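You operate a simulated robot arm through the tools that you are given. There is no shell and no other tool. Be economical: measure what you need, move in short steps, check, and stop when the job is done.

You are at the controls of a simulated robot arm. One attempt, no reset.

## Task
Open the pens drawer, put the four-dot white ring in the inside of the pens drawer and shut the drawer again. Press the machine one fine key two times. Take the yellow seal ring on the door end machine top and put it away on the steel top by the drying cabinet. Put the drain cup in the bowl of the sink. Put the purple ring pack on the wall end office side top. Fetch the round brown brush and stand it on the air set shelf. Any order will do. Set down upright: round brown brush.

The check looks at the end state, three seconds after you hand in, the way a careful person would. Anything else that was tipped, shoved, dropped, spilled or broken makes it a failure. Lids that push on must go on centred and level and be pressed home; caps that screw on are set level and turned clockwise until they are tight.

## Robot
A 7-joint arm with a two-finger parallel gripper on a trunk, on a base that drives. Base frame: it is fixed to the floor where the robot stands at the start and does not move with it; the origin is under the middle of the robot, x ahead of it, y to its left, z up; the surface under the hand at the start is at about z = 0.74. Lengths are in m, angles in degrees, forces in N, time in s.
With the tool pointing down near the work surface it reaches from about 0.22 to 0.58 m from the robot's upright axis, wherever it stands. Its first joint turns from -166.0 to 166.0 degrees. Places, roughly: air set shelf (54x22 cm) [-3.12, -0.62, 0.7]; bowl of the sink [2.3, 5.7, 0.7]; drain cup [0.25, 3.5, 0.75]; four-dot white ring (4x4x2 cm) [-0.1, 3.5, 0.8]; inside of the pens drawer [0.6, 0.1, 0.5]; machine one fine key [0, 3.4, 0.9]; pens drawer [0.5, 0.1, 0.6]; purple ring pack [0.25, 3.5, 0.75]; round brown brush (4x4x13 cm) [-2.5, 2.6, 0.8]; steel top by the drying cabinet [1.4, 6.1, 0.8]; wall end office side top [-1.7, 1.6, 0.8]; yellow seal ring (4x4x2 cm) [0.1, 3.6, 0.8]. Payload 3.4 kg.
Tool frame: the origin (TCP) lies between the finger pads and is the grasp point; the fingertips stand 0.03 m ahead of it; z points along the fingers, y is the line along which they close. The gripper opens to 0.094 m. The fingers are 0.028 m wide and 0.01 m thick; the gripper's body (0.05 by 0.096 m) begins 0.055 m behind the TCP.
Orientation is that of the tool frame in the base frame, as a unit quaternion [w, x, y, z]. With the fingers straight down and closing along the base's y, the tool's x points along the base's -x, its y along +y and its z along -z.

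## Interface
- The arm moves only by the tool play_rows. Its argument "commands" is a list that holds one entry, the list of rows, each a list of 7 numbers: the shift along the tool's x, y, z in m, then the turn, a rotation vector about the tool's x, y, z in degrees, then the closure, from 0 (fully open) to 1 (shut). In form: [[[tx, ty, tz, rx, ry, rz, hand], ...]]. A call has 1 to 12 rows; each row shifts and turns the commanded pose from where the row before left it, along the tool's axes as they then stand. Each row takes 0.2 s and may step no farther than 0.05 m and 8.6 degrees from the row before; otherwise, or with a gripper value out of range, the whole call is refused. A pose out of reach is approached as far as the arm can. The call stops where the force on the tool passes 40 N (or 10 N more than at its start, if that is more) or the arm is blocked; 0.2 s more then pass. Each finger travels about 0.072 m/s and halts on what it meets, pressing with about 27 N; the grip force reading is that of the motor and also rises with nothing between the fingers. The clock runs only during rows and for 0.2 s after the last one: add rows that do not move to give the fingers time. It gives the time, the measured TCP pose, the force on the tool (base axes), the opening and the grip force at its end, in the units of the frame above (readings bear some noise), with the torque about the TCP (base axes, N m) and any sound that the robot's microphone picked up, and new pictures: "pictures" is both (left out), scene, wrist or none.
- Cameras (640 x 400 px; columns grow to the right, rows downward): "scene" is now at [-0.0164, 0.1172, 1.5803]; the picture's right is [-0.65, -0.76, 0.00], its down [-0.71, 0.61, -0.36] and it looks along [0.28, -0.24, -0.93] (base axes); focal length 290 px, centre (320, 200). "wrist" rides on the gripper at [0.076, 0.014, -0.103] in the tool frame; the picture's right is [-0.18, 0.98, 0.00], its down [-0.75, -0.14, -0.64] and it looks along [-0.63, -0.12, 0.77] (tool axes); focal length 243 px, centre (320, 200). There is no depth. A picture from a camera that has moved, and an enlarged one, comes with that camera's place and axes in the base frame and with its lens.
- raise_lower(by): slides the trunk up (or, below 0, down) by that many m; the arm and the scene camera ride with it, the base frame stays. It gives what a move gives, with no picture.
- base_move(legs): drives the robot by 1 to 6 legs, each [ahead, left, turn to the left] in m, m and degrees, along the robot's own axes; the way and the turn of a leg run together, so that a leg with both is an arc; at most 1.5 m and 180 degrees a leg. The arm and the cameras ride along, it lands a little off, and it stops where it bumps. It gives what a move gives, and a new picture of the scene camera.
- turn_head(pan, tilt): turns the head with the scene camera to pan (to the left, within 155 degrees either way) and tilt (down, from -29 to 69), counted from straight ahead of the robot. It gives what a move gives, and a new picture of the scene camera.
- zoom(camera, box): a new picture of the part [left, top, right, bottom] of that camera's present view, enlarged. The clock stands still meanwhile.
- sign_off(): hands the job in; it is judged then, once.

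Work in short steps. Places have to be worked out from the pictures, the camera data and where the tool is seen: move nearer, look again, correct. Check each grasp and each placing, and mend what went wrong. You have 196 turns and 260 pictures in all, those below and enlarged ones among them. Open the gripper and draw the arm clear of the work before you hand the job in, unless the task says otherwise; then end with one line.

The tools are called after "Emit:" as a command line: name --argument value ..., lists and objects as JSON in quotes. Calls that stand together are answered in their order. play_rows: Moves the arm, as the interface text tells. Its arguments: {"type":"object","properties":{"commands":{"type":"array","items":{"type":"array","items":{"type":"array","items":{"type":"number"}}}},"pictures":{"type":"string","enum":["both","scene","wrist","none"]}},"required":["commands"]} The other tools are called the same way: raise_lower (by) slides the trunk up or down; base_move (legs) drives the base; turn_head (pan, tilt) turns the head that bears the scene camera; zoom (camera, box) takes an enlarged picture of a part of a camera's view; sign_off () hands the job in.

At the start:

```text
clock: 0.0
position: [0.3451, 0.0169, 0.7966]
orientation: [0.0, 0.0, 1.0, 0.0]
force: [0.7, -0.2, 0.7]
ft_torque: [-0.03, 0.02, 0.0]
width: 0.0941
grip_force: 0.0
trunk travel left (down, up): [-0.275, 0.111]
robot x, y, heading: [0.0005, -0.0036, 0.2]
head pan, tilt: [-40.6, 68.8]
```

scene: 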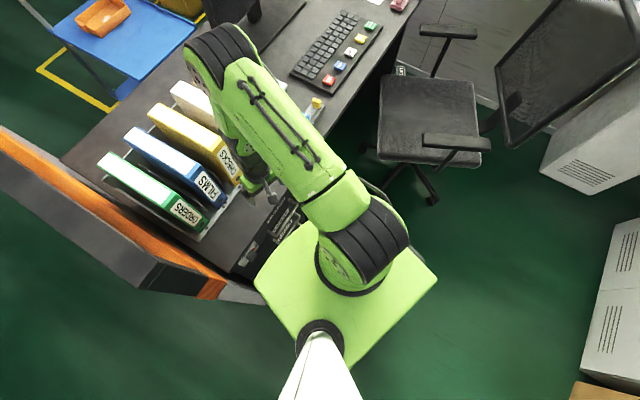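
wrist: 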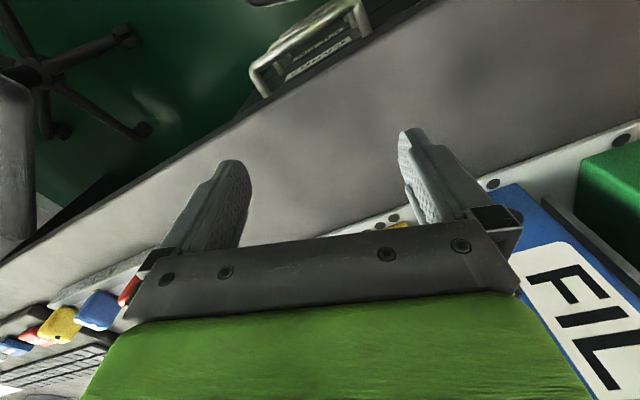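

I'll look around first, starting straight ahead and slightly down.

Emit:
turn_head --pan 0 --tilt 50

Emit:
turn_head --pan 80 --tilt 20

Emit:
turn_head --pan 150 --tilt 20

Emit:
turn_head --pan -130 --tilt 20

```text
clock: 1.1
position: [0.3456, 0.0183, 0.7958]
orientation: [0.0, -0.001, 1.0, 0.001]
force: [-0.3, 0.3, -0.3]
ft_torque: [0.01, 0.04, 0.01]
width: 0.094
grip_force: 0.1
trunk travel left (down, up): [-0.275, 0.111]
robot x, y, heading: [-0.0002, -0.0003, -0.0]
head pan, tilt: [0.0, 50.0]
camera scene: at [0.0182, 0.1535, 1.6022], right [0.0, -1.0, 0.0], down [-0.77, 0.0, -0.64], along [0.64, 0.0, -0.77], focal length 290 px, centre (320, 200)
```

scene: 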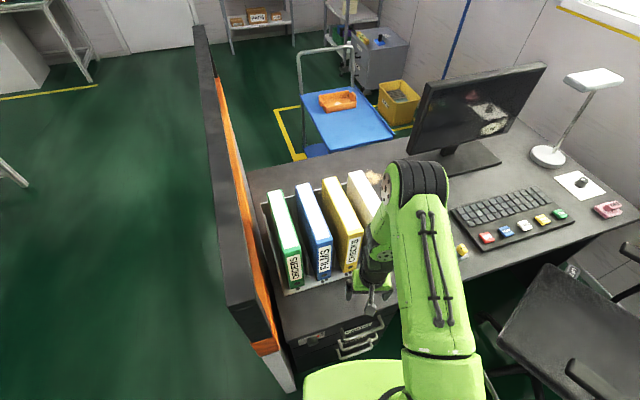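

```text
clock: 2.6
position: [0.3453, 0.0171, 0.7966]
orientation: [-0.001, 0.001, 1.0, 0.0]
force: [-0.9, -0.2, 0.3]
ft_torque: [0.01, 0.01, 0.01]
width: 0.0938
grip_force: 0.0
trunk travel left (down, up): [-0.275, 0.111]
robot x, y, heading: [-0.002, -0.0004, 0.3]
head pan, tilt: [80.0, 20.0]
camera scene: at [-0.0426, 0.2453, 1.6478], right [0.98, -0.17, 0.0], down [-0.06, -0.34, -0.94], along [0.16, 0.93, -0.34], focal length 290 px, centre (320, 200)
```

scene: 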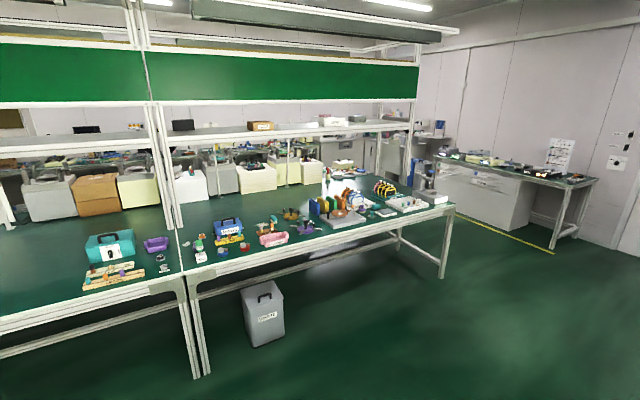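

```text
clock: 4.0
position: [0.3451, 0.017, 0.7961]
orientation: [0.001, 0.0, 1.0, 0.0]
force: [-1.2, 0.4, -0.3]
ft_torque: [0.01, -0.05, 0.0]
width: 0.0939
grip_force: 0.1
trunk travel left (down, up): [-0.275, 0.111]
robot x, y, heading: [-0.0019, -0.0006, -0.3]
head pan, tilt: [150.0, 20.0]
camera scene: at [-0.1394, 0.2002, 1.6478], right [0.5, 0.87, 0.0], down [0.3, -0.17, -0.94], along [-0.81, 0.47, -0.34], focal length 290 px, centre (320, 200)
```

scene: 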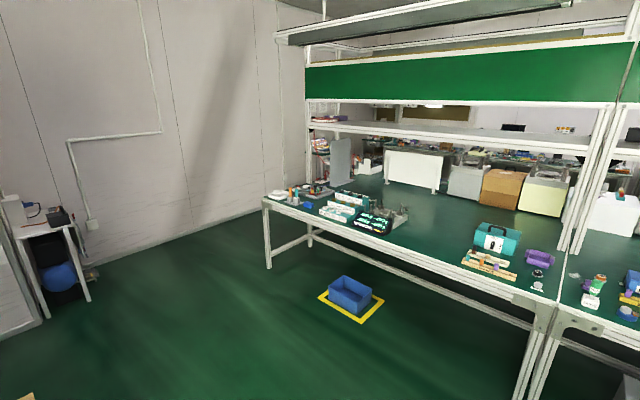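

```text
clock: 7.9
position: [0.345, 0.0174, 0.7957]
orientation: [0.0, 0.0, 1.0, 0.001]
force: [-0.2, 0.0, -0.5]
ft_torque: [-0.01, 0.03, 0.0]
width: 0.0939
grip_force: 0.1
trunk travel left (down, up): [-0.275, 0.111]
robot x, y, heading: [-0.0008, -0.001, -0.2]
head pan, tilt: [-130.0, 20.0]
camera scene: at [-0.1187, 0.0822, 1.6478], right [-0.77, 0.64, 0.0], down [0.22, 0.26, -0.94], along [-0.6, -0.72, -0.34], focal length 290 px, centre (320, 200)
```

scene: 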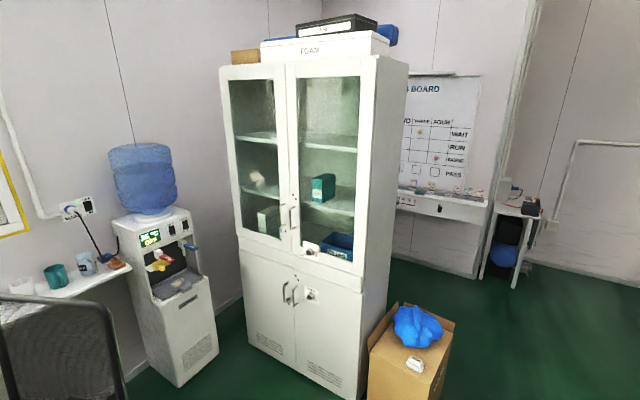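

The bench runs diagonally to the north; the drawer block is just ahead under the desk. I'll look at the drawers closely.

Emit:
turn_head --pan 15 --tilt 69

Emit:
zoom --camera "wrist" --box '[200, 0, 480, 175]'

```text
clock: 10.2
position: [0.3453, 0.0172, 0.7964]
orientation: [0.0, 0.0, 1.0, 0.0]
force: [0.3, 0.2, 0.2]
ft_torque: [-0.03, -0.01, -0.01]
width: 0.0941
grip_force: 0.1
trunk travel left (down, up): [-0.275, 0.111]
robot x, y, heading: [-0.0012, -0.0029, -0.1]
head pan, tilt: [15.0, 68.8]
camera scene: at [-0.0048, 0.168, 1.5803], right [0.26, -0.97, 0.0], down [-0.9, -0.24, -0.36], along [0.35, 0.09, -0.93], focal length 290 px, centre (320, 200)
```

scene: 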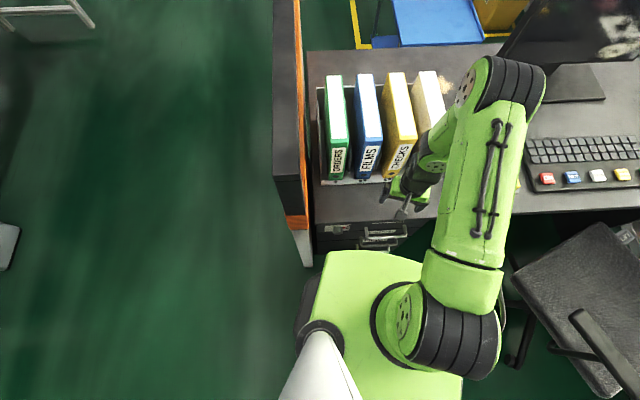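

```text
2.29 times, centred on (340, 88) of wrist
camera zoom: at [0.2697, 0.0315, 0.9001], right [0.18, 0.98, 0.0], down [0.75, -0.14, 0.64], along [0.63, -0.12, -0.77], focal length 555 px, centre (274, 457)
```

zoom: 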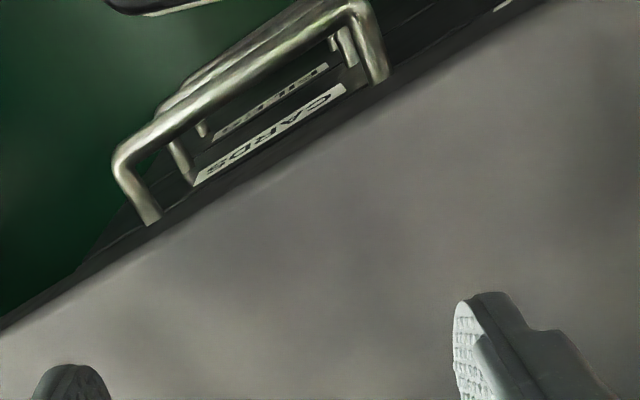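

Zooming in on the drawer fronts.

Emit:
zoom --camera "scene" --box '[300, 190, 440, 278]'

```text
4.55 times, centred on (370, 234) of scene
camera zoom: at [-0.0048, 0.168, 1.5803], right [0.26, -0.97, 0.0], down [-0.9, -0.24, -0.36], along [0.35, 0.09, -0.93], focal length 1320 px, centre (93, 46)
```

zoom: 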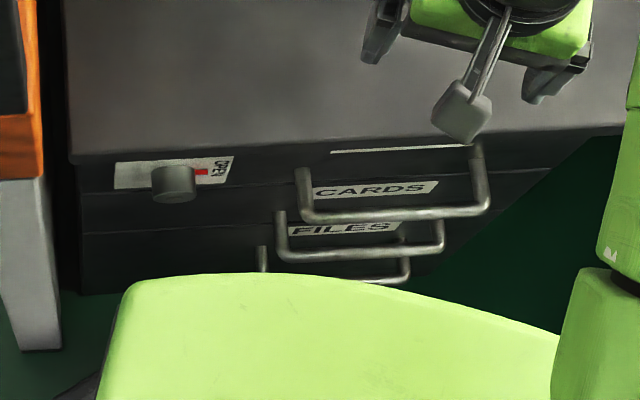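

The drawers read CARDS, FILES under an as-yet-hidden top label, with a knob at left. I'll back up for a frontal look.

Emit:
base_move --legs '[[-0.6, -0.15, 0]]'

Emit:
turn_head --pan 15 --tilt 45

Emit:
zoom --camera "scene" --box '[240, 140, 440, 265]'

```text
clock: 13.7
position: [-0.2597, -0.1325, 0.7966]
orientation: [0.0, 0.0, 1.0, 0.001]
force: [-0.2, -1.3, 0.1]
ft_torque: [-0.02, 0.0, 0.02]
width: 0.094
grip_force: 0.0
trunk travel left (down, up): [-0.275, 0.111]
robot x, y, heading: [-0.6006, -0.1494, -0.1]
head pan, tilt: [15.0, 68.8]
camera scene: at [-0.6099, 0.018, 1.5803], right [0.26, -0.97, 0.0], down [-0.9, -0.24, -0.36], along [0.35, 0.09, -0.93], focal length 290 px, centre (320, 200)
```

scene: 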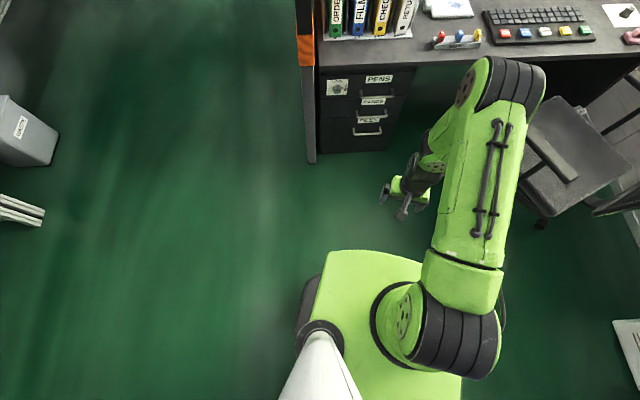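

```text
clock: 14.5
position: [-0.2591, -0.1335, 0.7967]
orientation: [0.0, 0.0, 1.0, 0.0]
force: [-0.3, 0.2, -0.3]
ft_torque: [-0.01, 0.01, 0.03]
width: 0.094
grip_force: 0.0
trunk travel left (down, up): [-0.275, 0.111]
robot x, y, heading: [-0.6051, -0.1514, 0.0]
head pan, tilt: [15.0, 45.0]
camera scene: at [-0.5847, 0.0247, 1.6091], right [0.26, -0.97, 0.0], down [-0.68, -0.18, -0.71], along [0.68, 0.18, -0.71], focal length 290 px, centre (320, 200)
```

scene: 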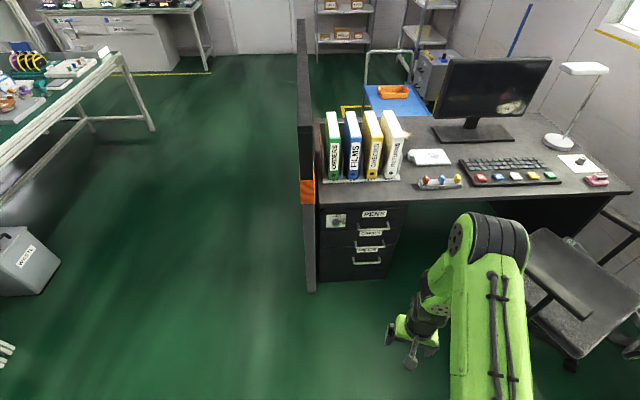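

```text
3.20 times, centred on (340, 202) of scene
camera zoom: at [-0.5847, 0.0247, 1.6091], right [0.26, -0.97, 0.0], down [-0.68, -0.18, -0.71], along [0.68, 0.18, -0.71], focal length 929 px, centre (256, 192)
```

zoom: 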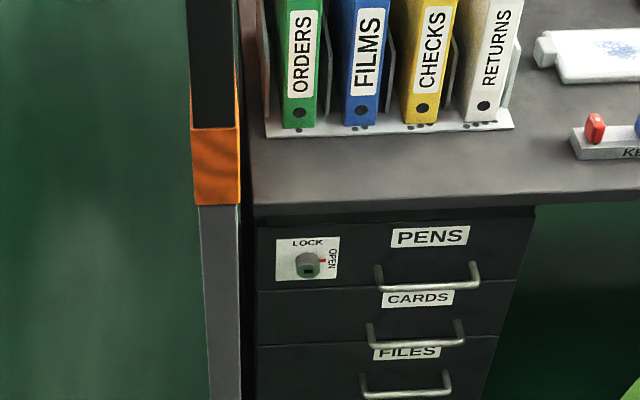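

PENS is the top drawer and the lock pointer is at OPEN. Triangulation puts its handle near (0.296, 0.003, 0.588), with the desk turned about 19.5°. I'll line the base up square to it, 0.62 m back.

Emit:
base_move --legs '[[0.316, -0.053, 0], [0, 0, 19.5]]'

Emit:
play_rows --commands '[[[0, 0, 0, 0, 0, 8.2, 0], [0, 0, 0, 0, 0, 8.2, 0], [0, 0, 0, 0, 0, 8.2, 0], [0, 0, 0, 0, 0, 8.2, 0], [0, 0, 0, 0, 0, 8.2, 0], [0, 0, 0, 0, 0, 8.2, 0], [0, 0, 0, 0, 0, 8.2, 0], [0, 0, 0, 0, 0, 8.2, 0], [0, 0, 0, 0, 0, 8.2, 0], [0, 0, 0, 0, 0, 8.1, 0], [0, 0, 0, 0, 0, 8.1, 0]]]' --pictures "none"

Emit:
play_rows --commands '[[[0, 0, 0, -8.2, 0, 0, 0.3], [0, 0, 0, -8.2, 0, 0, 0.3], [0, 0, 0, -8.2, 0, 0, 0.3], [0, 0, 0, -8.2, 0, 0, 0.3], [0, 0, 0, -8.2, 0, 0, 0.3], [0, 0, 0, -8.2, 0, 0, 0.3], [0, 0, 0, -8.2, 0, 0, 0.3], [0, 0, 0, -8.2, 0, 0, 0.3], [0, 0, 0, -8.2, 0, 0, 0.3], [0, 0, 0, -8.1, 0, 0, 0.3], [0, 0, 0, -8.1, 0, 0, 0.3]]]' --pictures "none"

Emit:
raise_lower --by -0.2

Emit:
turn_head --pan 10 --tilt 55

```text
clock: 17.7
position: [0.0278, -0.0713, 0.7951]
orientation: [0.001, -0.169, 0.986, 0.0]
force: [-0.1, 0.0, 0.3]
ft_torque: [0.02, -0.01, -0.02]
width: 0.0941
grip_force: 0.0
trunk travel left (down, up): [-0.275, 0.111]
robot x, y, heading: [-0.2944, -0.1994, 19.4]
head pan, tilt: [15.0, 45.0]
camera scene: at [-0.3308, -0.0312, 1.6091], right [0.57, -0.82, 0.0], down [-0.58, -0.4, -0.71], along [0.58, 0.4, -0.71], focal length 290 px, centre (320, 200)
```

scene: 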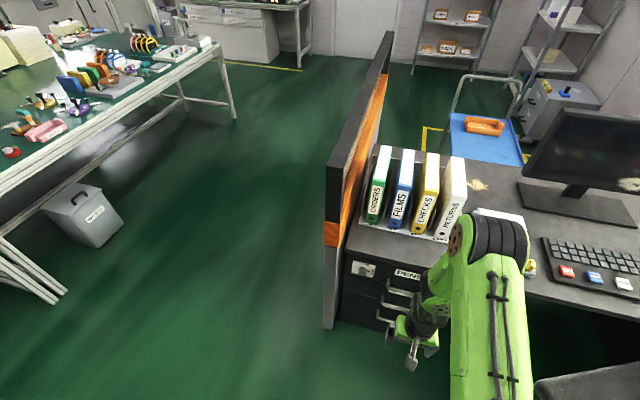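

```text
clock: 20.1
position: [0.0271, -0.0715, 0.7966]
orientation: [0.0, 0.578, 0.816, 0.0]
force: [-0.1, 0.7, -0.5]
ft_torque: [0.0, 0.0, 0.03]
width: 0.094
grip_force: 0.1
trunk travel left (down, up): [-0.275, 0.111]
robot x, y, heading: [-0.2937, -0.2028, 19.6]
head pan, tilt: [15.0, 45.0]
```

```text
clock: 22.5
position: [0.0888, -0.0469, 0.8254]
orientation: [0.358, 0.45, 0.638, 0.512]
force: [0.8, 0.4, -0.5]
ft_torque: [-0.01, -0.03, 0.0]
width: 0.0659
grip_force: 0.1
out of reach, approached as far as the arm can: row 9, 10, 11
trunk travel left (down, up): [-0.275, 0.111]
robot x, y, heading: [-0.2911, -0.2041, 19.5]
head pan, tilt: [15.0, 45.0]
```

```text
clock: 24.7
position: [0.0874, -0.0457, 0.6256]
orientation: [0.358, 0.45, 0.637, 0.513]
force: [0.4, 0.2, -0.6]
ft_torque: [0.02, -0.01, 0.02]
width: 0.066
grip_force: 0.1
trunk travel left (down, up): [-0.075, 0.311]
robot x, y, heading: [-0.2904, -0.2008, 19.5]
head pan, tilt: [15.0, 45.0]
```

```text
clock: 25.4
position: [0.0881, -0.0453, 0.6266]
orientation: [0.358, 0.45, 0.637, 0.513]
force: [0.2, -0.1, 0.4]
ft_torque: [-0.01, 0.01, 0.02]
width: 0.0657
grip_force: 0.0
trunk travel left (down, up): [-0.075, 0.311]
robot x, y, heading: [-0.2914, -0.2051, 19.6]
head pan, tilt: [10.0, 55.0]
camera scene: at [-0.3349, -0.0419, 1.3959], right [0.49, -0.87, 0.0], down [-0.71, -0.4, -0.57], along [0.5, 0.28, -0.82], focal length 290 px, centre (320, 200)
```

scene: 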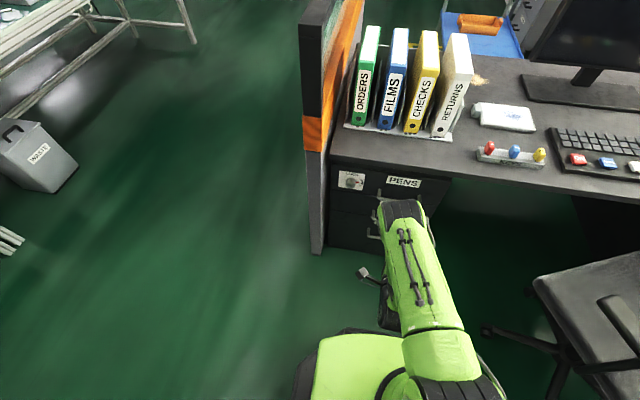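

The tool now points forward, 12° below horizontal. I'll close part of the distance and look through the wrist camera.

Emit:
play_rows --commands '[[[-0.008, 0.003, 0.04, 0, 0, 0, 0.4], [-0.008, 0.003, 0.04, 0, 0, 0, 0.4], [-0.009, 0.002, 0.04, 0, 0, 0, 0.4], [0, 0, 0, 0, 0, 0, 0.4]]]'

```text
clock: 26.4
position: [0.2079, -0.0289, 0.6081]
orientation: [0.358, 0.451, 0.637, 0.513]
force: [-0.6, -0.2, 0.0]
ft_torque: [-0.01, 0.03, -0.01]
width: 0.0568
grip_force: 0.0
trunk travel left (down, up): [-0.075, 0.311]
robot x, y, heading: [-0.2901, -0.2047, 19.6]
head pan, tilt: [10.0, 55.0]
camera scene: at [-0.3349, -0.042, 1.3958], right [0.49, -0.87, 0.0], down [-0.71, -0.4, -0.57], along [0.5, 0.28, -0.82], focal length 290 px, centre (320, 200)
camera wrist: at [0.0919, 0.0096, 0.6458], right [0.27, -0.11, 0.96], down [-0.36, -0.93, 0.0], along [0.89, -0.35, -0.29], focal length 243 px, centre (320, 200)
```

scene: 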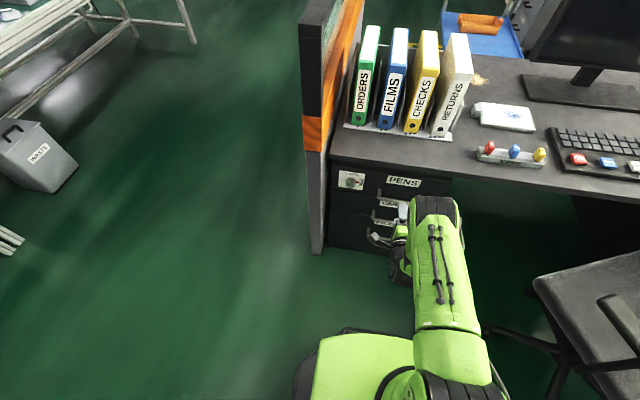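
wrist: 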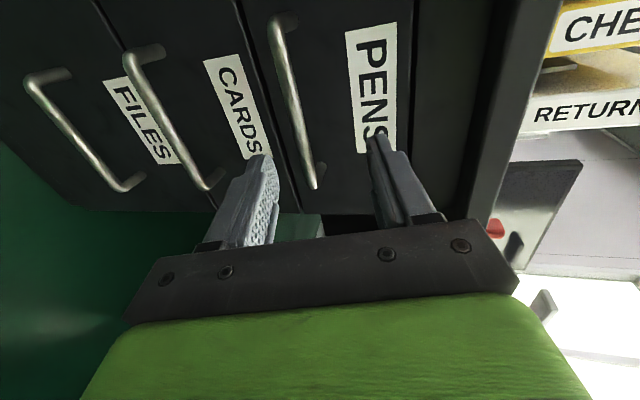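

The PENS bar lies about 1.7 cm below the tool axis and 1.5 cm to the left. I'll correct for that and advance.

Emit:
play_rows --commands '[[[0.015, -0.017, 0, 0, 0, 0, 0.4], [0, 0, 0.025, 0, 0, 0, 0.4], [0, 0, 0.025, 0, 0, 0, 0.4], [0, 0, 0, 0, 0, 0, 0.4]]]' --pictures "wrist"

```text
clock: 27.4
position: [0.2454, 0.0003, 0.581]
orientation: [0.358, 0.449, 0.637, 0.513]
force: [-0.8, -0.3, 0.3]
ft_torque: [-0.01, 0.02, 0.02]
width: 0.0563
grip_force: 0.0
trunk travel left (down, up): [-0.075, 0.311]
robot x, y, heading: [-0.2924, -0.2034, 19.8]
head pan, tilt: [10.0, 55.0]
camera wrist: at [0.1295, 0.039, 0.6183], right [0.27, -0.11, 0.96], down [-0.36, -0.93, 0.0], along [0.89, -0.35, -0.29], focal length 243 px, centre (320, 200)
```

wrist: 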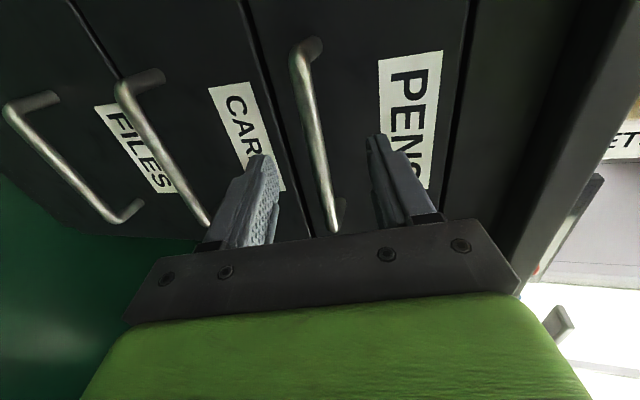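

The bar is centred between the fingers. I'll advance 3.5 cm more and close.

Emit:
play_rows --commands '[[[0, 0, 0.018, 0, 0, 0, 0.4], [0, 0, 0.017, 0, 0, 0, 0.4], [0, 0, 0, 0, 0, 0, 1], [0, 0, 0, 0, 0, 0, 1], [0, 0, 0, 0, 0, 0, 1], [0, 0, 0, 0, 0, 0, 1]]]' --pictures "wrist"

```text
clock: 28.8
position: [0.277, 0.0119, 0.5682]
orientation: [0.357, 0.451, 0.639, 0.511]
force: [-4.7, -3.0, -15.9]
ft_torque: [-0.19, 0.25, -0.15]
width: 0.0126
grip_force: 45.2
trunk travel left (down, up): [-0.075, 0.311]
robot x, y, heading: [-0.2911, -0.2051, 19.4]
head pan, tilt: [10.0, 55.0]
camera wrist: at [0.1608, 0.0504, 0.608], right [0.27, -0.1, 0.96], down [-0.36, -0.93, 0.0], along [0.89, -0.35, -0.29], focal length 243 px, centre (320, 200)
```

wrist: 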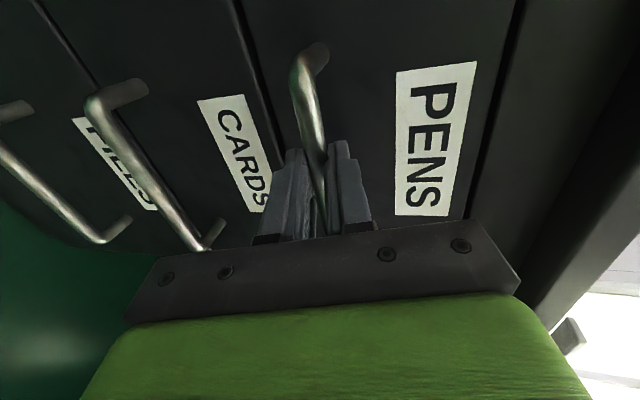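

Bar gripped (12.6 mm). Pulling straight out along the drawer axis.

Emit:
play_rows --commands '[[[0, -0.004, -0.01, 0, 0, 0, 1], [0, -0.0065, -0.03, 0, 0, 0, 1], [0, -0.0065, -0.03, 0, 0, 0, 1], [0, -0.0065, -0.03, 0, 0, 0, 1], [0, 0, 0, 0, 0, 0, 1]]]'

```text
clock: 30.0
position: [0.1781, -0.0207, 0.5701]
orientation: [0.356, 0.45, 0.639, 0.512]
force: [-6.8, 16.8, -13.8]
ft_torque: [-0.02, 0.34, 0.9]
width: 0.0124
grip_force: 45.0
trunk travel left (down, up): [-0.075, 0.311]
robot x, y, heading: [-0.2965, -0.201, 19.8]
head pan, tilt: [10.0, 55.0]
camera scene: at [-0.3343, -0.0396, 1.3956], right [0.49, -0.87, 0.0], down [-0.71, -0.41, -0.57], along [0.5, 0.28, -0.82], focal length 290 px, centre (320, 200)
camera wrist: at [0.0636, 0.0175, 0.6082], right [0.27, -0.1, 0.96], down [-0.36, -0.93, 0.0], along [0.89, -0.34, -0.29], focal length 243 px, centre (320, 200)
```

scene: 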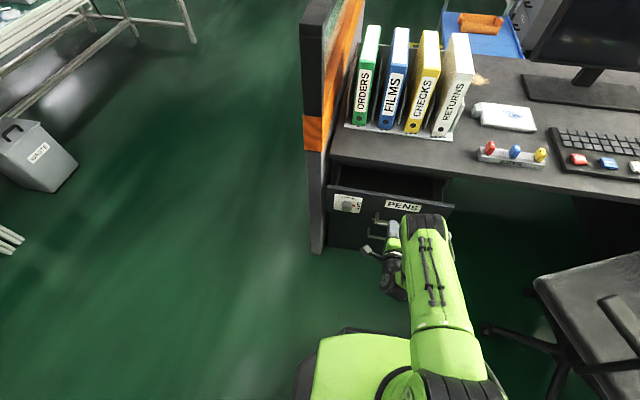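
wrist: 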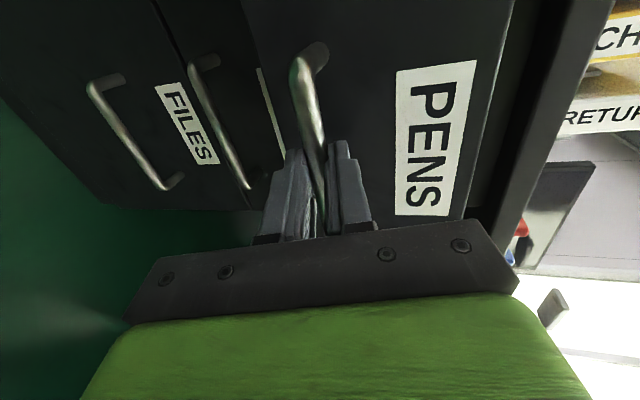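

The drawer is opening; the side force suggests its axis is nearer 18°, so I'll correct slightly and pull further.

Emit:
play_rows --commands '[[[0.003, -0.0085, -0.03, 0, 0, 0, 1], [0.001, -0.0065, -0.03, 0, 0, 0, 1], [0.001, -0.0065, -0.03, 0, 0, 0, 1], [0.001, -0.0065, -0.03, 0, 0, 0, 1], [0, 0, 0, 0, 0, 0, 1]]]'

```text
clock: 31.2
position: [0.0759, -0.0557, 0.5686]
orientation: [0.36, 0.45, 0.636, 0.513]
force: [-7.0, 20.8, 9.1]
ft_torque: [0.33, -0.12, 0.53]
width: 0.0126
grip_force: 44.9
out of reach, approached as far as the arm can: row 4
trunk travel left (down, up): [-0.075, 0.311]
robot x, y, heading: [-0.2884, -0.2018, 19.6]
head pan, tilt: [10.0, 55.0]
camera scene: at [-0.3365, -0.0403, 1.3957], right [0.49, -0.87, 0.0], down [-0.71, -0.4, -0.57], along [0.5, 0.28, -0.82], focal length 290 px, centre (320, 200)
camera wrist: at [-0.0406, -0.0158, 0.6068], right [0.26, -0.1, 0.96], down [-0.37, -0.93, 0.0], along [0.89, -0.35, -0.28], focal length 243 px, centre (320, 200)
```

scene: 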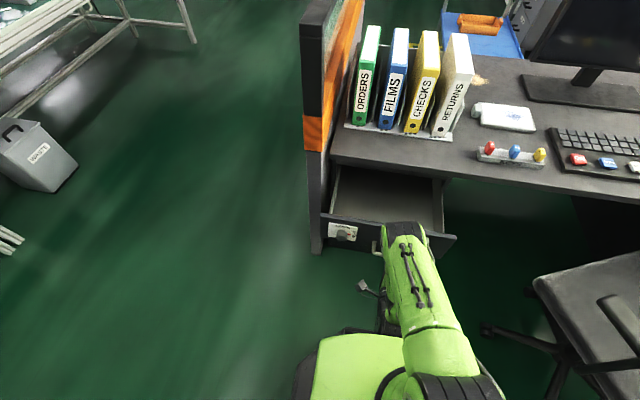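
wrist: 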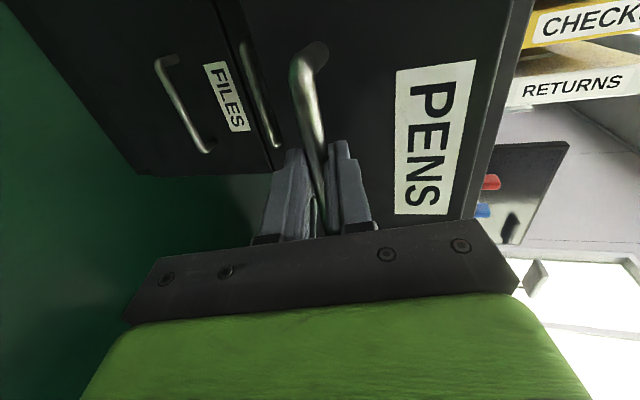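

Drawer is open about 0.21 m — enough. I'll release and back the base away.

Emit:
play_rows --commands '[[[0, 0, 0, 0, 0, 0, 0.4], [0, 0, 0, 0, 0, 0, 0.4], [0, 0, 0, 0, 0, 0, 0.4]]]' --pictures "none"

Emit:
base_move --legs '[[-0.35, 0, 0]]'

```text
clock: 32.0
position: [0.0762, -0.0567, 0.5671]
orientation: [0.359, 0.451, 0.638, 0.511]
force: [0.7, -1.0, -0.5]
ft_torque: [0.03, -0.01, -0.01]
width: 0.0562
grip_force: 0.0
trunk travel left (down, up): [-0.075, 0.311]
robot x, y, heading: [-0.286, -0.2044, 19.6]
head pan, tilt: [10.0, 55.0]
```

```text
clock: 34.3
position: [-0.2558, -0.1745, 0.5684]
orientation: [0.36, 0.45, 0.637, 0.512]
force: [-1.1, 0.6, 0.2]
ft_torque: [0.0, 0.0, 0.01]
width: 0.0564
grip_force: 0.1
trunk travel left (down, up): [-0.075, 0.311]
robot x, y, heading: [-0.6224, -0.3201, 19.8]
head pan, tilt: [10.0, 55.0]
camera scene: at [-0.6668, -0.1596, 1.3958], right [0.49, -0.87, 0.0], down [-0.71, -0.4, -0.57], along [0.5, 0.28, -0.82], focal length 290 px, centre (320, 200)
```

scene: 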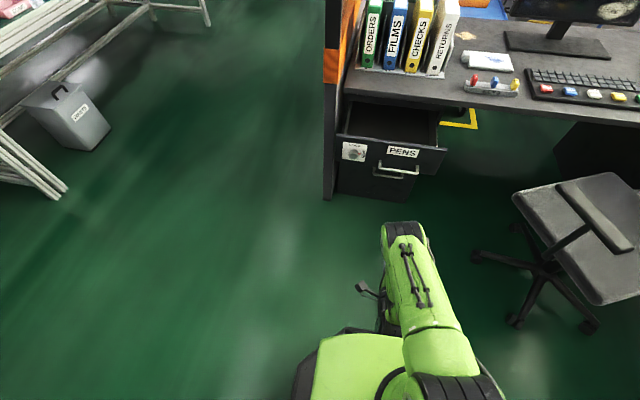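

Drawer stays open. I'll bring the tool back to pointing down and raise the trunk, then drive around the door end of the bench.

Emit:
raise_lower --by 0.28

Emit:
play_rows --commands '[[[0, 0, 0, 8.6, 0, 0, 0], [0, 0, 0, 8.6, 0, 0, 0], [0, 0, 0, 8.6, 0, 0, 0], [0, 0, 0, 8.6, 0, 0, 0], [0, 0, 0, 8.6, 0, 0, 0], [0, 0, 0, 8.6, 0, 0, 0], [0, 0, 0, 8.6, 0, 0, 0], [0, 0, 0, 8.6, 0, 0, 0], [0, 0, 0, 8.6, 0, 0, 0]]]' --pictures "none"

Emit:
play_rows --commands '[[[0, 0, 0, 0, 0, -8.2, 0], [0, 0, 0, 0, 0, -8.2, 0], [0, 0, 0, 0, 0, -8.2, 0], [0, 0, 0, 0, 0, -8.2, 0], [0, 0, 0, 0, 0, -8.2, 0], [0, 0, 0, 0, 0, -8.2, 0], [0, 0, 0, 0, 0, -8.2, 0], [0, 0, 0, 0, 0, -8.2, 0], [0, 0, 0, 0, 0, -8.2, 0], [0, 0, 0, 0, 0, -8.1, 0], [0, 0, 0, 0, 0, -8.1, 0]]]' --pictures "none"

Emit:
turn_head --pan 60 --tilt 20

```text
clock: 37.1
position: [-0.2549, -0.1733, 0.8486]
orientation: [0.359, 0.452, 0.637, 0.511]
force: [-0.8, -0.5, -0.4]
ft_torque: [0.0, 0.0, -0.01]
width: 0.0564
grip_force: 0.1
trunk travel left (down, up): [-0.355, 0.031]
robot x, y, heading: [-0.6237, -0.3206, 19.3]
head pan, tilt: [10.0, 55.0]
```

```text
clock: 39.1
position: [-0.2743, -0.153, 0.8354]
orientation: [0.054, 0.555, 0.824, 0.102]
force: [-0.5, 0.3, -0.8]
ft_torque: [-0.04, -0.02, 0.03]
width: 0.0941
grip_force: 0.1
out of reach, approached as far as the arm can: row 4, 5, 6
trunk travel left (down, up): [-0.355, 0.031]
robot x, y, heading: [-0.6229, -0.321, 19.5]
head pan, tilt: [10.0, 55.0]
```

```text
clock: 41.5
position: [-0.2762, -0.1529, 0.8367]
orientation: [0.11, -0.193, 0.974, 0.036]
force: [0.0, -0.4, 0.0]
ft_torque: [-0.01, -0.01, -0.02]
width: 0.0939
grip_force: 0.0
trunk travel left (down, up): [-0.355, 0.031]
robot x, y, heading: [-0.6216, -0.319, 19.4]
head pan, tilt: [10.0, 55.0]
```

```text
clock: 42.7
position: [-0.2742, -0.1533, 0.8365]
orientation: [0.11, -0.191, 0.975, 0.036]
force: [-0.2, -0.5, -0.6]
ft_torque: [0.02, -0.03, 0.01]
width: 0.0943
grip_force: 0.0
trunk travel left (down, up): [-0.355, 0.031]
robot x, y, heading: [-0.6224, -0.32, 19.5]
head pan, tilt: [60.0, 20.0]
camera scene: at [-0.712, -0.1034, 1.7287], right [0.98, -0.18, 0.0], down [-0.06, -0.34, -0.94], along [0.17, 0.92, -0.34], focal length 290 px, centre (320, 200)
```

scene: 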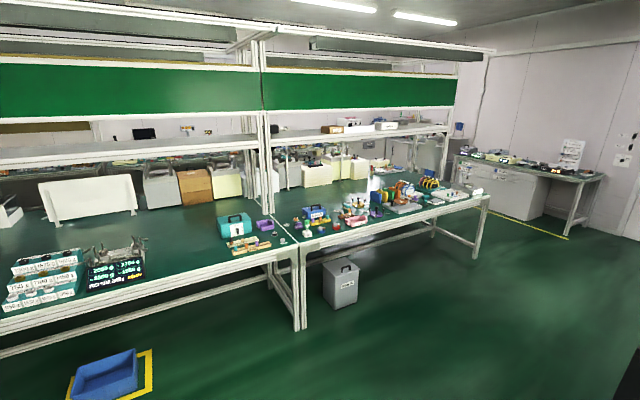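

The route along the aisle to the door end is clear. Driving it in legs at mid-aisle.

Emit:
base_move --legs '[[0.1, 1.05, 0], [1.3, 0, 0], [1.3, 0, 0], [0.6, 0, 0]]'

Emit:
turn_head --pan 80 --tilt 25

Emit:
turn_head --pan 30 --tilt 25

```text
clock: 63.4
position: [2.4979, 1.9205, 0.8374]
orientation: [0.11, -0.184, 0.976, 0.035]
force: [0.4, 0.6, 0.5]
ft_torque: [0.0, 0.03, 0.0]
width: 0.094
grip_force: 0.0
trunk travel left (down, up): [-0.355, 0.031]
robot x, y, heading: [2.1433, 1.7608, 18.8]
head pan, tilt: [60.0, 20.0]
camera scene: at [2.0613, 1.9774, 1.7288], right [0.98, -0.2, 0.0], down [-0.07, -0.34, -0.94], along [0.18, 0.92, -0.34], focal length 290 px, centre (320, 200)
```

scene: 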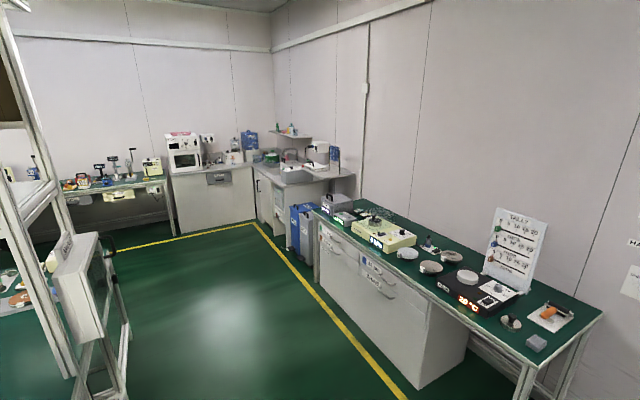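

```text
clock: 64.2
position: [2.4978, 1.92, 0.8374]
orientation: [0.11, -0.184, 0.976, 0.035]
force: [0.3, -0.1, -0.6]
ft_torque: [-0.03, -0.02, 0.0]
width: 0.0937
grip_force: 0.1
trunk travel left (down, up): [-0.355, 0.031]
robot x, y, heading: [2.1492, 1.7565, 18.7]
head pan, tilt: [80.0, 25.0]
camera scene: at [2.0284, 1.9769, 1.7207], right [0.99, 0.15, 0.0], down [0.06, -0.42, -0.91], along [-0.14, 0.9, -0.42], focal length 290 px, centre (320, 200)
```

scene: 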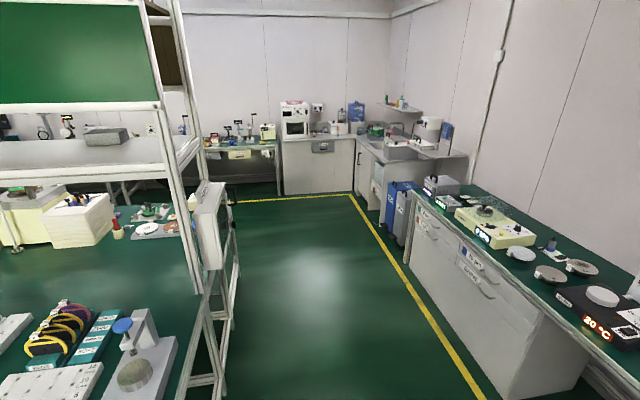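

```text
clock: 65.4
position: [2.4969, 1.9205, 0.8377]
orientation: [0.111, -0.184, 0.976, 0.035]
force: [-0.5, 1.1, -0.8]
ft_torque: [-0.01, -0.01, 0.01]
width: 0.094
grip_force: 0.0
trunk travel left (down, up): [-0.355, 0.031]
robot x, y, heading: [2.1489, 1.7618, 18.8]
head pan, tilt: [30.0, 25.0]
camera scene: at [2.1031, 1.9551, 1.7207], right [0.75, -0.66, 0.0], down [-0.28, -0.32, -0.91], along [0.6, 0.68, -0.42], focal length 290 px, centre (320, 200)
```

scene: 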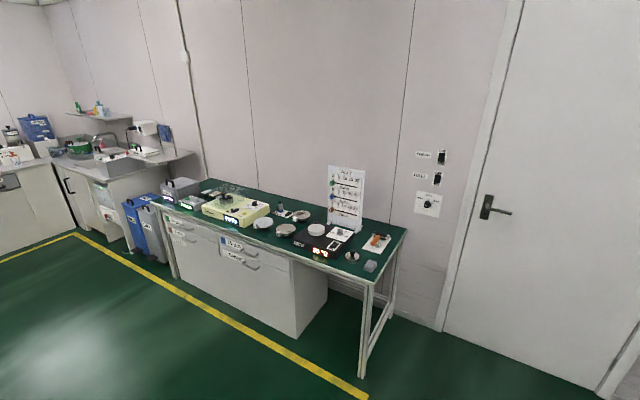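

Now north along the bench end (keeping clear of the cabinet hanging there).

Emit:
base_move --legs '[[0.2, 1.2, 0], [0, 1.2, 0], [0, 0.85, 0]]'

Emit:
turn_head --pan 150 --tilt 30

```text
clock: 81.3
position: [1.6439, 5.062, 0.8365]
orientation: [0.11, -0.185, 0.976, 0.035]
force: [0.2, -0.7, -0.3]
ft_torque: [0.01, 0.01, 0.01]
width: 0.0939
grip_force: 0.0
trunk travel left (down, up): [-0.355, 0.031]
robot x, y, heading: [1.2955, 4.8969, 18.9]
head pan, tilt: [30.0, 25.0]
camera scene: at [1.2494, 5.0957, 1.7206], right [0.75, -0.66, 0.0], down [-0.28, -0.32, -0.91], along [0.6, 0.68, -0.42], focal length 290 px, centre (320, 200)
```

scene: 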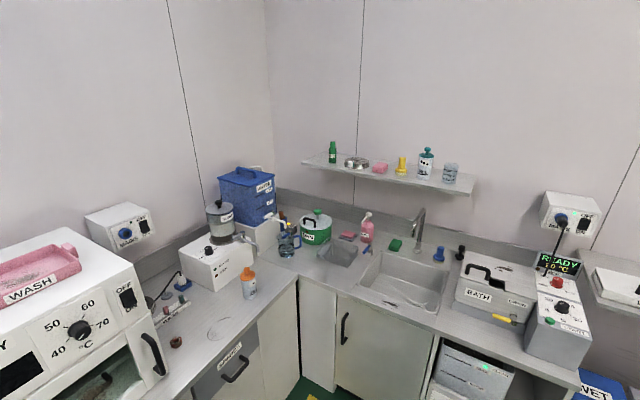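

```text
clock: 83.3
position: [1.6442, 5.0615, 0.837]
orientation: [0.11, -0.185, 0.976, 0.035]
force: [0.3, 0.1, 0.3]
ft_torque: [-0.02, -0.03, 0.0]
width: 0.0939
grip_force: 0.1
trunk travel left (down, up): [-0.355, 0.031]
robot x, y, heading: [1.2974, 4.8977, 18.8]
head pan, tilt: [150.0, 30.0]
camera scene: at [1.1002, 5.0434, 1.7127], right [0.19, 0.98, 0.0], down [0.49, -0.1, -0.87], along [-0.85, 0.17, -0.5], focal length 290 px, centre (320, 200)
```

scene: 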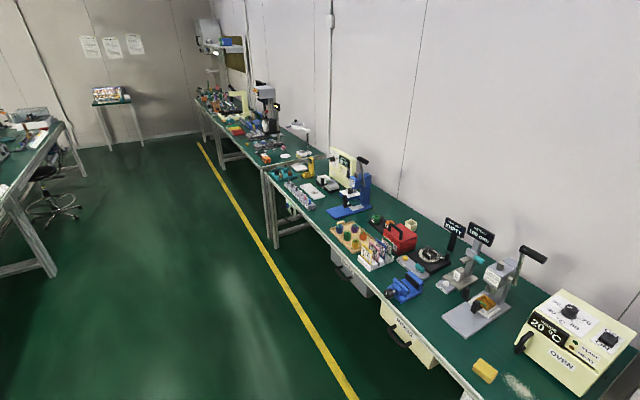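

This is the wet corner; the sink and the steel top are here. Now turn to face the machine side of the bench and slide along it.

Emit:
base_move --legs '[[0, 0, -90], [0, -1.45, 0]]'

Emit:
turn_head --pan 0 --tilt 35

```text
clock: 94.3
position: [0.0941, 4.0779, 0.8384]
orientation: [0.102, 0.558, 0.822, -0.053]
force: [-0.6, -0.3, 0.1]
ft_torque: [-0.01, -0.01, 0.0]
width: 0.0938
grip_force: 0.1
trunk travel left (down, up): [-0.355, 0.031]
robot x, y, heading: [-0.0664, 4.4278, -70.6]
head pan, tilt: [150.0, 30.0]
camera scene: at [0.0717, 4.6233, 1.7128], right [0.98, -0.19, 0.0], down [-0.09, -0.49, -0.87], along [0.16, 0.85, -0.5], focal length 290 px, centre (320, 200)
```

scene: 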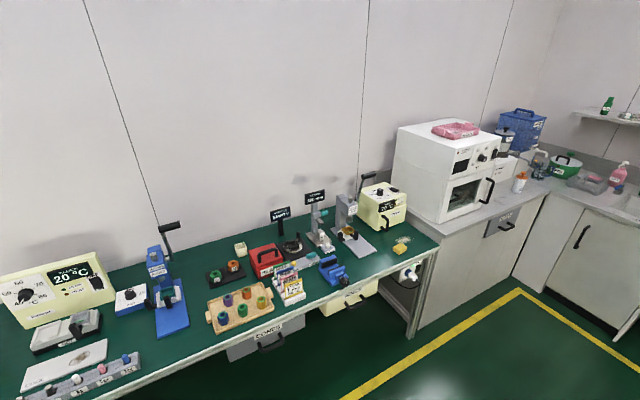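

```text
clock: 96.7
position: [0.0933, 4.0774, 0.8377]
orientation: [0.103, 0.558, 0.822, -0.053]
force: [0.1, -0.4, -0.3]
ft_torque: [0.0, 0.01, 0.0]
width: 0.0942
grip_force: 0.1
trunk travel left (down, up): [-0.355, 0.031]
robot x, y, heading: [-0.0651, 4.426, -71.1]
head pan, tilt: [0.0, 35.0]
camera scene: at [0.0838, 4.4514, 1.7049], right [-0.94, -0.33, 0.0], down [-0.19, 0.54, -0.82], along [0.27, -0.77, -0.57], focal length 290 px, centre (320, 200)
```

scene: 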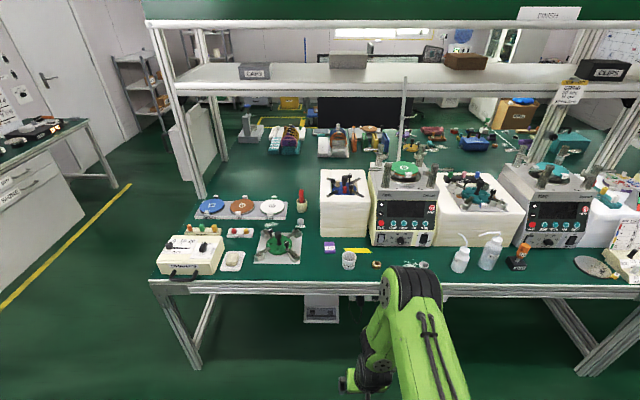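

Here is machine one with its neighbours; enlarging for details.

Emit:
zoom --camera "scene" --box '[310, 150, 470, 280]'

Emit:
zoom --camera "scene" --box '[470, 150, 640, 290]'

Emit:
zoom --camera "scene" --box '[150, 170, 330, 290]'

```text
3.08 times, centred on (390, 215) of scene
camera zoom: at [0.0838, 4.4514, 1.7049], right [-0.94, -0.33, 0.0], down [-0.19, 0.54, -0.82], along [0.27, -0.77, -0.57], focal length 893 px, centre (105, 154)
```

zoom: 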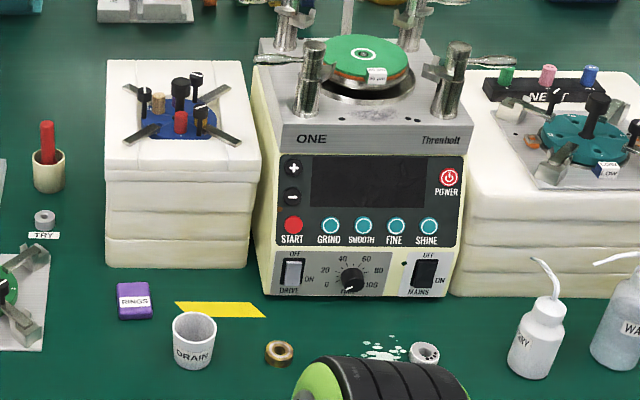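

```text
2.86 times, centred on (555, 220) of scene
camera zoom: at [0.0838, 4.4514, 1.7049], right [-0.94, -0.33, 0.0], down [-0.19, 0.54, -0.82], along [0.27, -0.77, -0.57], focal length 830 px, centre (-351, 143)
```

zoom: 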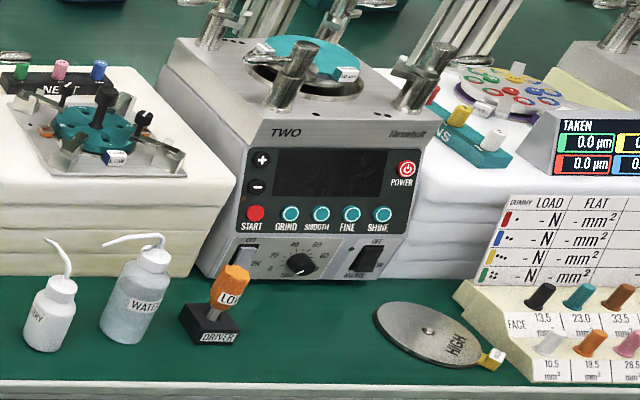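

```text
3.33 times, centred on (240, 230) of scene
camera zoom: at [0.0838, 4.4514, 1.7049], right [-0.94, -0.33, 0.0], down [-0.19, 0.54, -0.82], along [0.27, -0.77, -0.57], focal length 968 px, centre (587, 100)
```

zoom: 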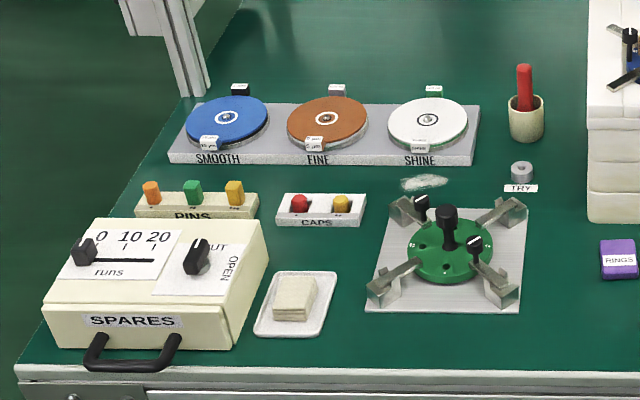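

Found everything: RINGS pack (~0.36, 3.52), drain cup (~0.25, 3.60), brass/yellow ring (~0.14, 3.56), white ring (~-0.05, 3.49), FINE key (~0.02, 3.40, 0.90). First the key: I'll pitch the tool forward with fingers shut and move in front of it.

Emit:
play_rows --commands '[[[0, 0, 0, 0, -8.2, 0, 1], [0, 0, 0, 0, -8.2, 0, 1], [0, 0, 0, 0, -8.2, 0, 1], [0, 0, 0, 0, -8.2, 0, 1], [0, 0, 0, 0, -8.2, 0, 1], [0, 0, 0, 0, -8.2, 0, 1], [0, 0, 0, 0, -8.2, 0, 1], [0, 0, 0, 0, -8.2, 0, 1]]]' --pictures "none"

Emit:
base_move --legs '[[0, -0.25, 0], [0.27, 0, 0]]'

Emit:
play_rows --commands '[[[0, 0, 0, 0, 0, 0, 1]]]' --pictures "wrist"

```text
clock: 98.5
position: [0.0998, 4.0642, 0.8452]
orientation: [0.532, 0.44, 0.635, -0.347]
force: [0.2, -0.3, 0.1]
ft_torque: [-0.02, -0.04, 0.01]
width: 0.0001
grip_force: 27.2
out of reach, approached as far as the arm can: row 8
trunk travel left (down, up): [-0.355, 0.031]
robot x, y, heading: [-0.0678, 4.429, -70.9]
head pan, tilt: [0.0, 35.0]
```

```text
clock: 101.8
position: [-0.0493, 3.7277, 0.8451]
orientation: [0.531, 0.44, 0.635, -0.347]
force: [0.6, -1.3, 0.1]
ft_torque: [0.02, 0.03, 0.01]
width: 0.0001
grip_force: 27.5
trunk travel left (down, up): [-0.355, 0.031]
robot x, y, heading: [-0.2142, 4.0926, -71.1]
head pan, tilt: [0.0, 35.0]
camera scene: at [-0.0638, 4.1134, 1.7049], right [-0.94, -0.33, 0.0], down [-0.19, 0.54, -0.82], along [0.27, -0.77, -0.57], focal length 290 px, centre (320, 200)
```

scene: 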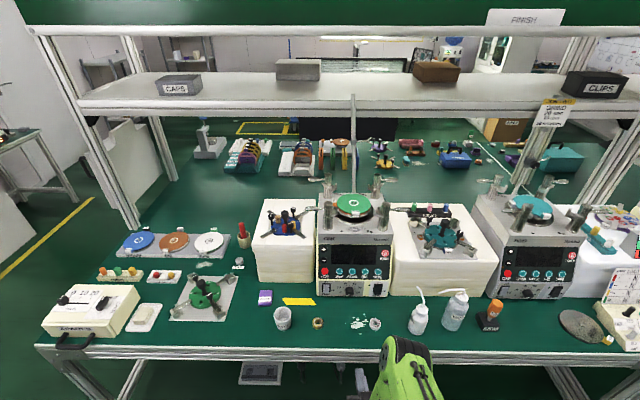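

```text
clock: 102.2
position: [-0.0497, 3.7289, 0.8458]
orientation: [0.532, 0.44, 0.635, -0.347]
force: [-0.7, 1.3, 0.1]
ft_torque: [0.04, 0.0, -0.02]
width: 0.0
grip_force: 27.4
trunk travel left (down, up): [-0.355, 0.031]
robot x, y, heading: [-0.2181, 4.0881, -70.7]
head pan, tilt: [0.0, 35.0]
camera wrist: at [-0.077, 3.8413, 0.7926], right [0.92, 0.33, 0.21], down [-0.33, 0.39, 0.86], along [0.21, -0.86, 0.47], focal length 243 px, centre (320, 200)
```

wrist: 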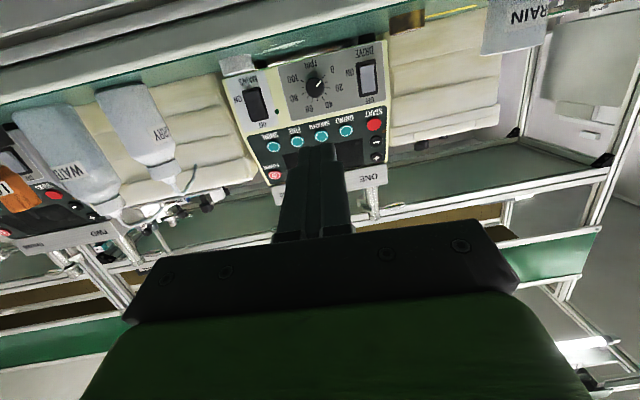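

Two views agree: FINE key at (0.0165, 3.402, 0.9025). I'll bring the base 0.1 m closer, then approach with the fingertip.

Emit:
base_move --legs '[[0.1, 0.0, 0]]'

Emit:
play_rows --commands '[[[-0.04, 0, 0, 0, 0, 0, 1], [-0.04, 0, 0, 0, 0, 0, 1], [-0.03, -0.03, 0, 0, 0, 0, 1], [0, 0, 0, 0, 0, 0, 1]]]' --pictures "wrist"

```text
clock: 103.3
position: [-0.0165, 3.6316, 0.8443]
orientation: [0.532, 0.439, 0.637, -0.345]
force: [0.0, -0.5, 0.6]
ft_torque: [0.0, 0.01, 0.02]
width: 0.0
grip_force: 27.3
trunk travel left (down, up): [-0.355, 0.031]
robot x, y, heading: [-0.1867, 3.9997, -70.9]
head pan, tilt: [0.0, 35.0]
camera scene: at [-0.0308, 4.0186, 1.7049], right [-0.94, -0.33, 0.0], down [-0.19, 0.54, -0.82], along [0.27, -0.77, -0.57], focal length 290 px, centre (320, 200)
```

scene: 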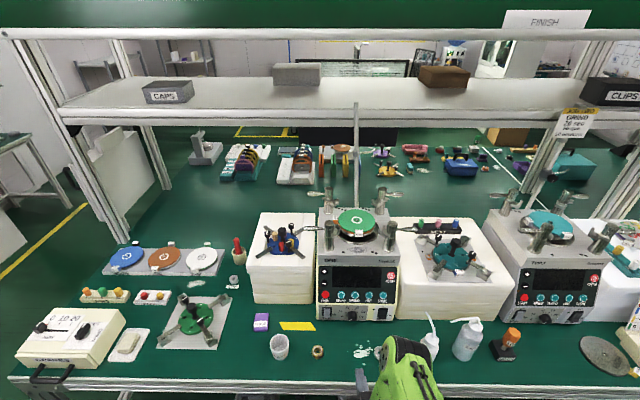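

```text
clock: 104.3
position: [-0.0346, 3.598, 0.9563]
orientation: [0.533, 0.438, 0.636, -0.346]
force: [-0.6, 1.0, -0.1]
ft_torque: [0.02, -0.01, -0.03]
width: 0.0
grip_force: 26.8
out of reach, approached as far as the arm can: row 1
trunk travel left (down, up): [-0.355, 0.031]
robot x, y, heading: [-0.183, 3.9955, -70.6]
head pan, tilt: [0.0, 35.0]
camera wrist: at [-0.0645, 3.7107, 0.9041], right [0.92, 0.33, 0.21], down [-0.33, 0.39, 0.86], along [0.21, -0.86, 0.47], focal length 243 px, centre (320, 200)
```

wrist: 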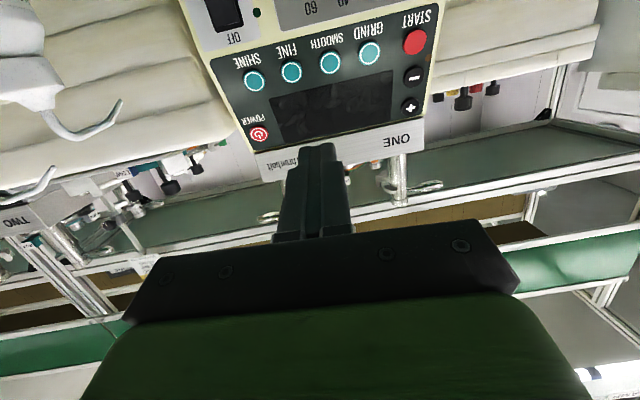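

Fingertip should shift 1.4 cm down, 2.9 cm along -y, and 17.7 cm forward. Approach to ~2 cm short.

Emit:
play_rows --commands '[[[0.0137, -0.029, 0, 0, 0, 0, 1], [0, 0, 0.04, 0, 0, 0, 1], [0, 0, 0.04, 0, 0, 0, 1], [0, 0, 0.04, 0, 0, 0, 1], [0, 0, 0.03, 0, 0, 0, 1], [0, 0, 0, 0, 0, 0, 1]]]' --pictures "wrist"

```text
clock: 105.8
position: [-0.0086, 3.4526, 0.913]
orientation: [0.532, 0.44, 0.636, -0.346]
force: [0.5, -0.2, 0.2]
ft_torque: [-0.03, -0.02, 0.0]
width: 0.0
grip_force: 27.2
trunk travel left (down, up): [-0.355, 0.031]
robot x, y, heading: [-0.185, 3.9917, -70.7]
head pan, tilt: [0.0, 35.0]
camera wrist: at [-0.0363, 3.5659, 0.8599], right [0.92, 0.33, 0.21], down [-0.33, 0.39, 0.86], along [0.21, -0.86, 0.47], focal length 243 px, centre (320, 200)
```

wrist: 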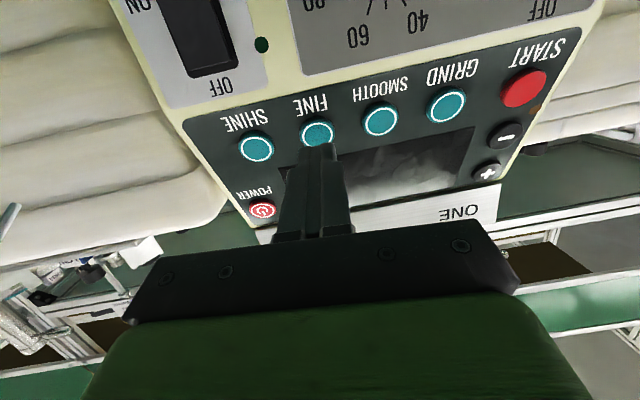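

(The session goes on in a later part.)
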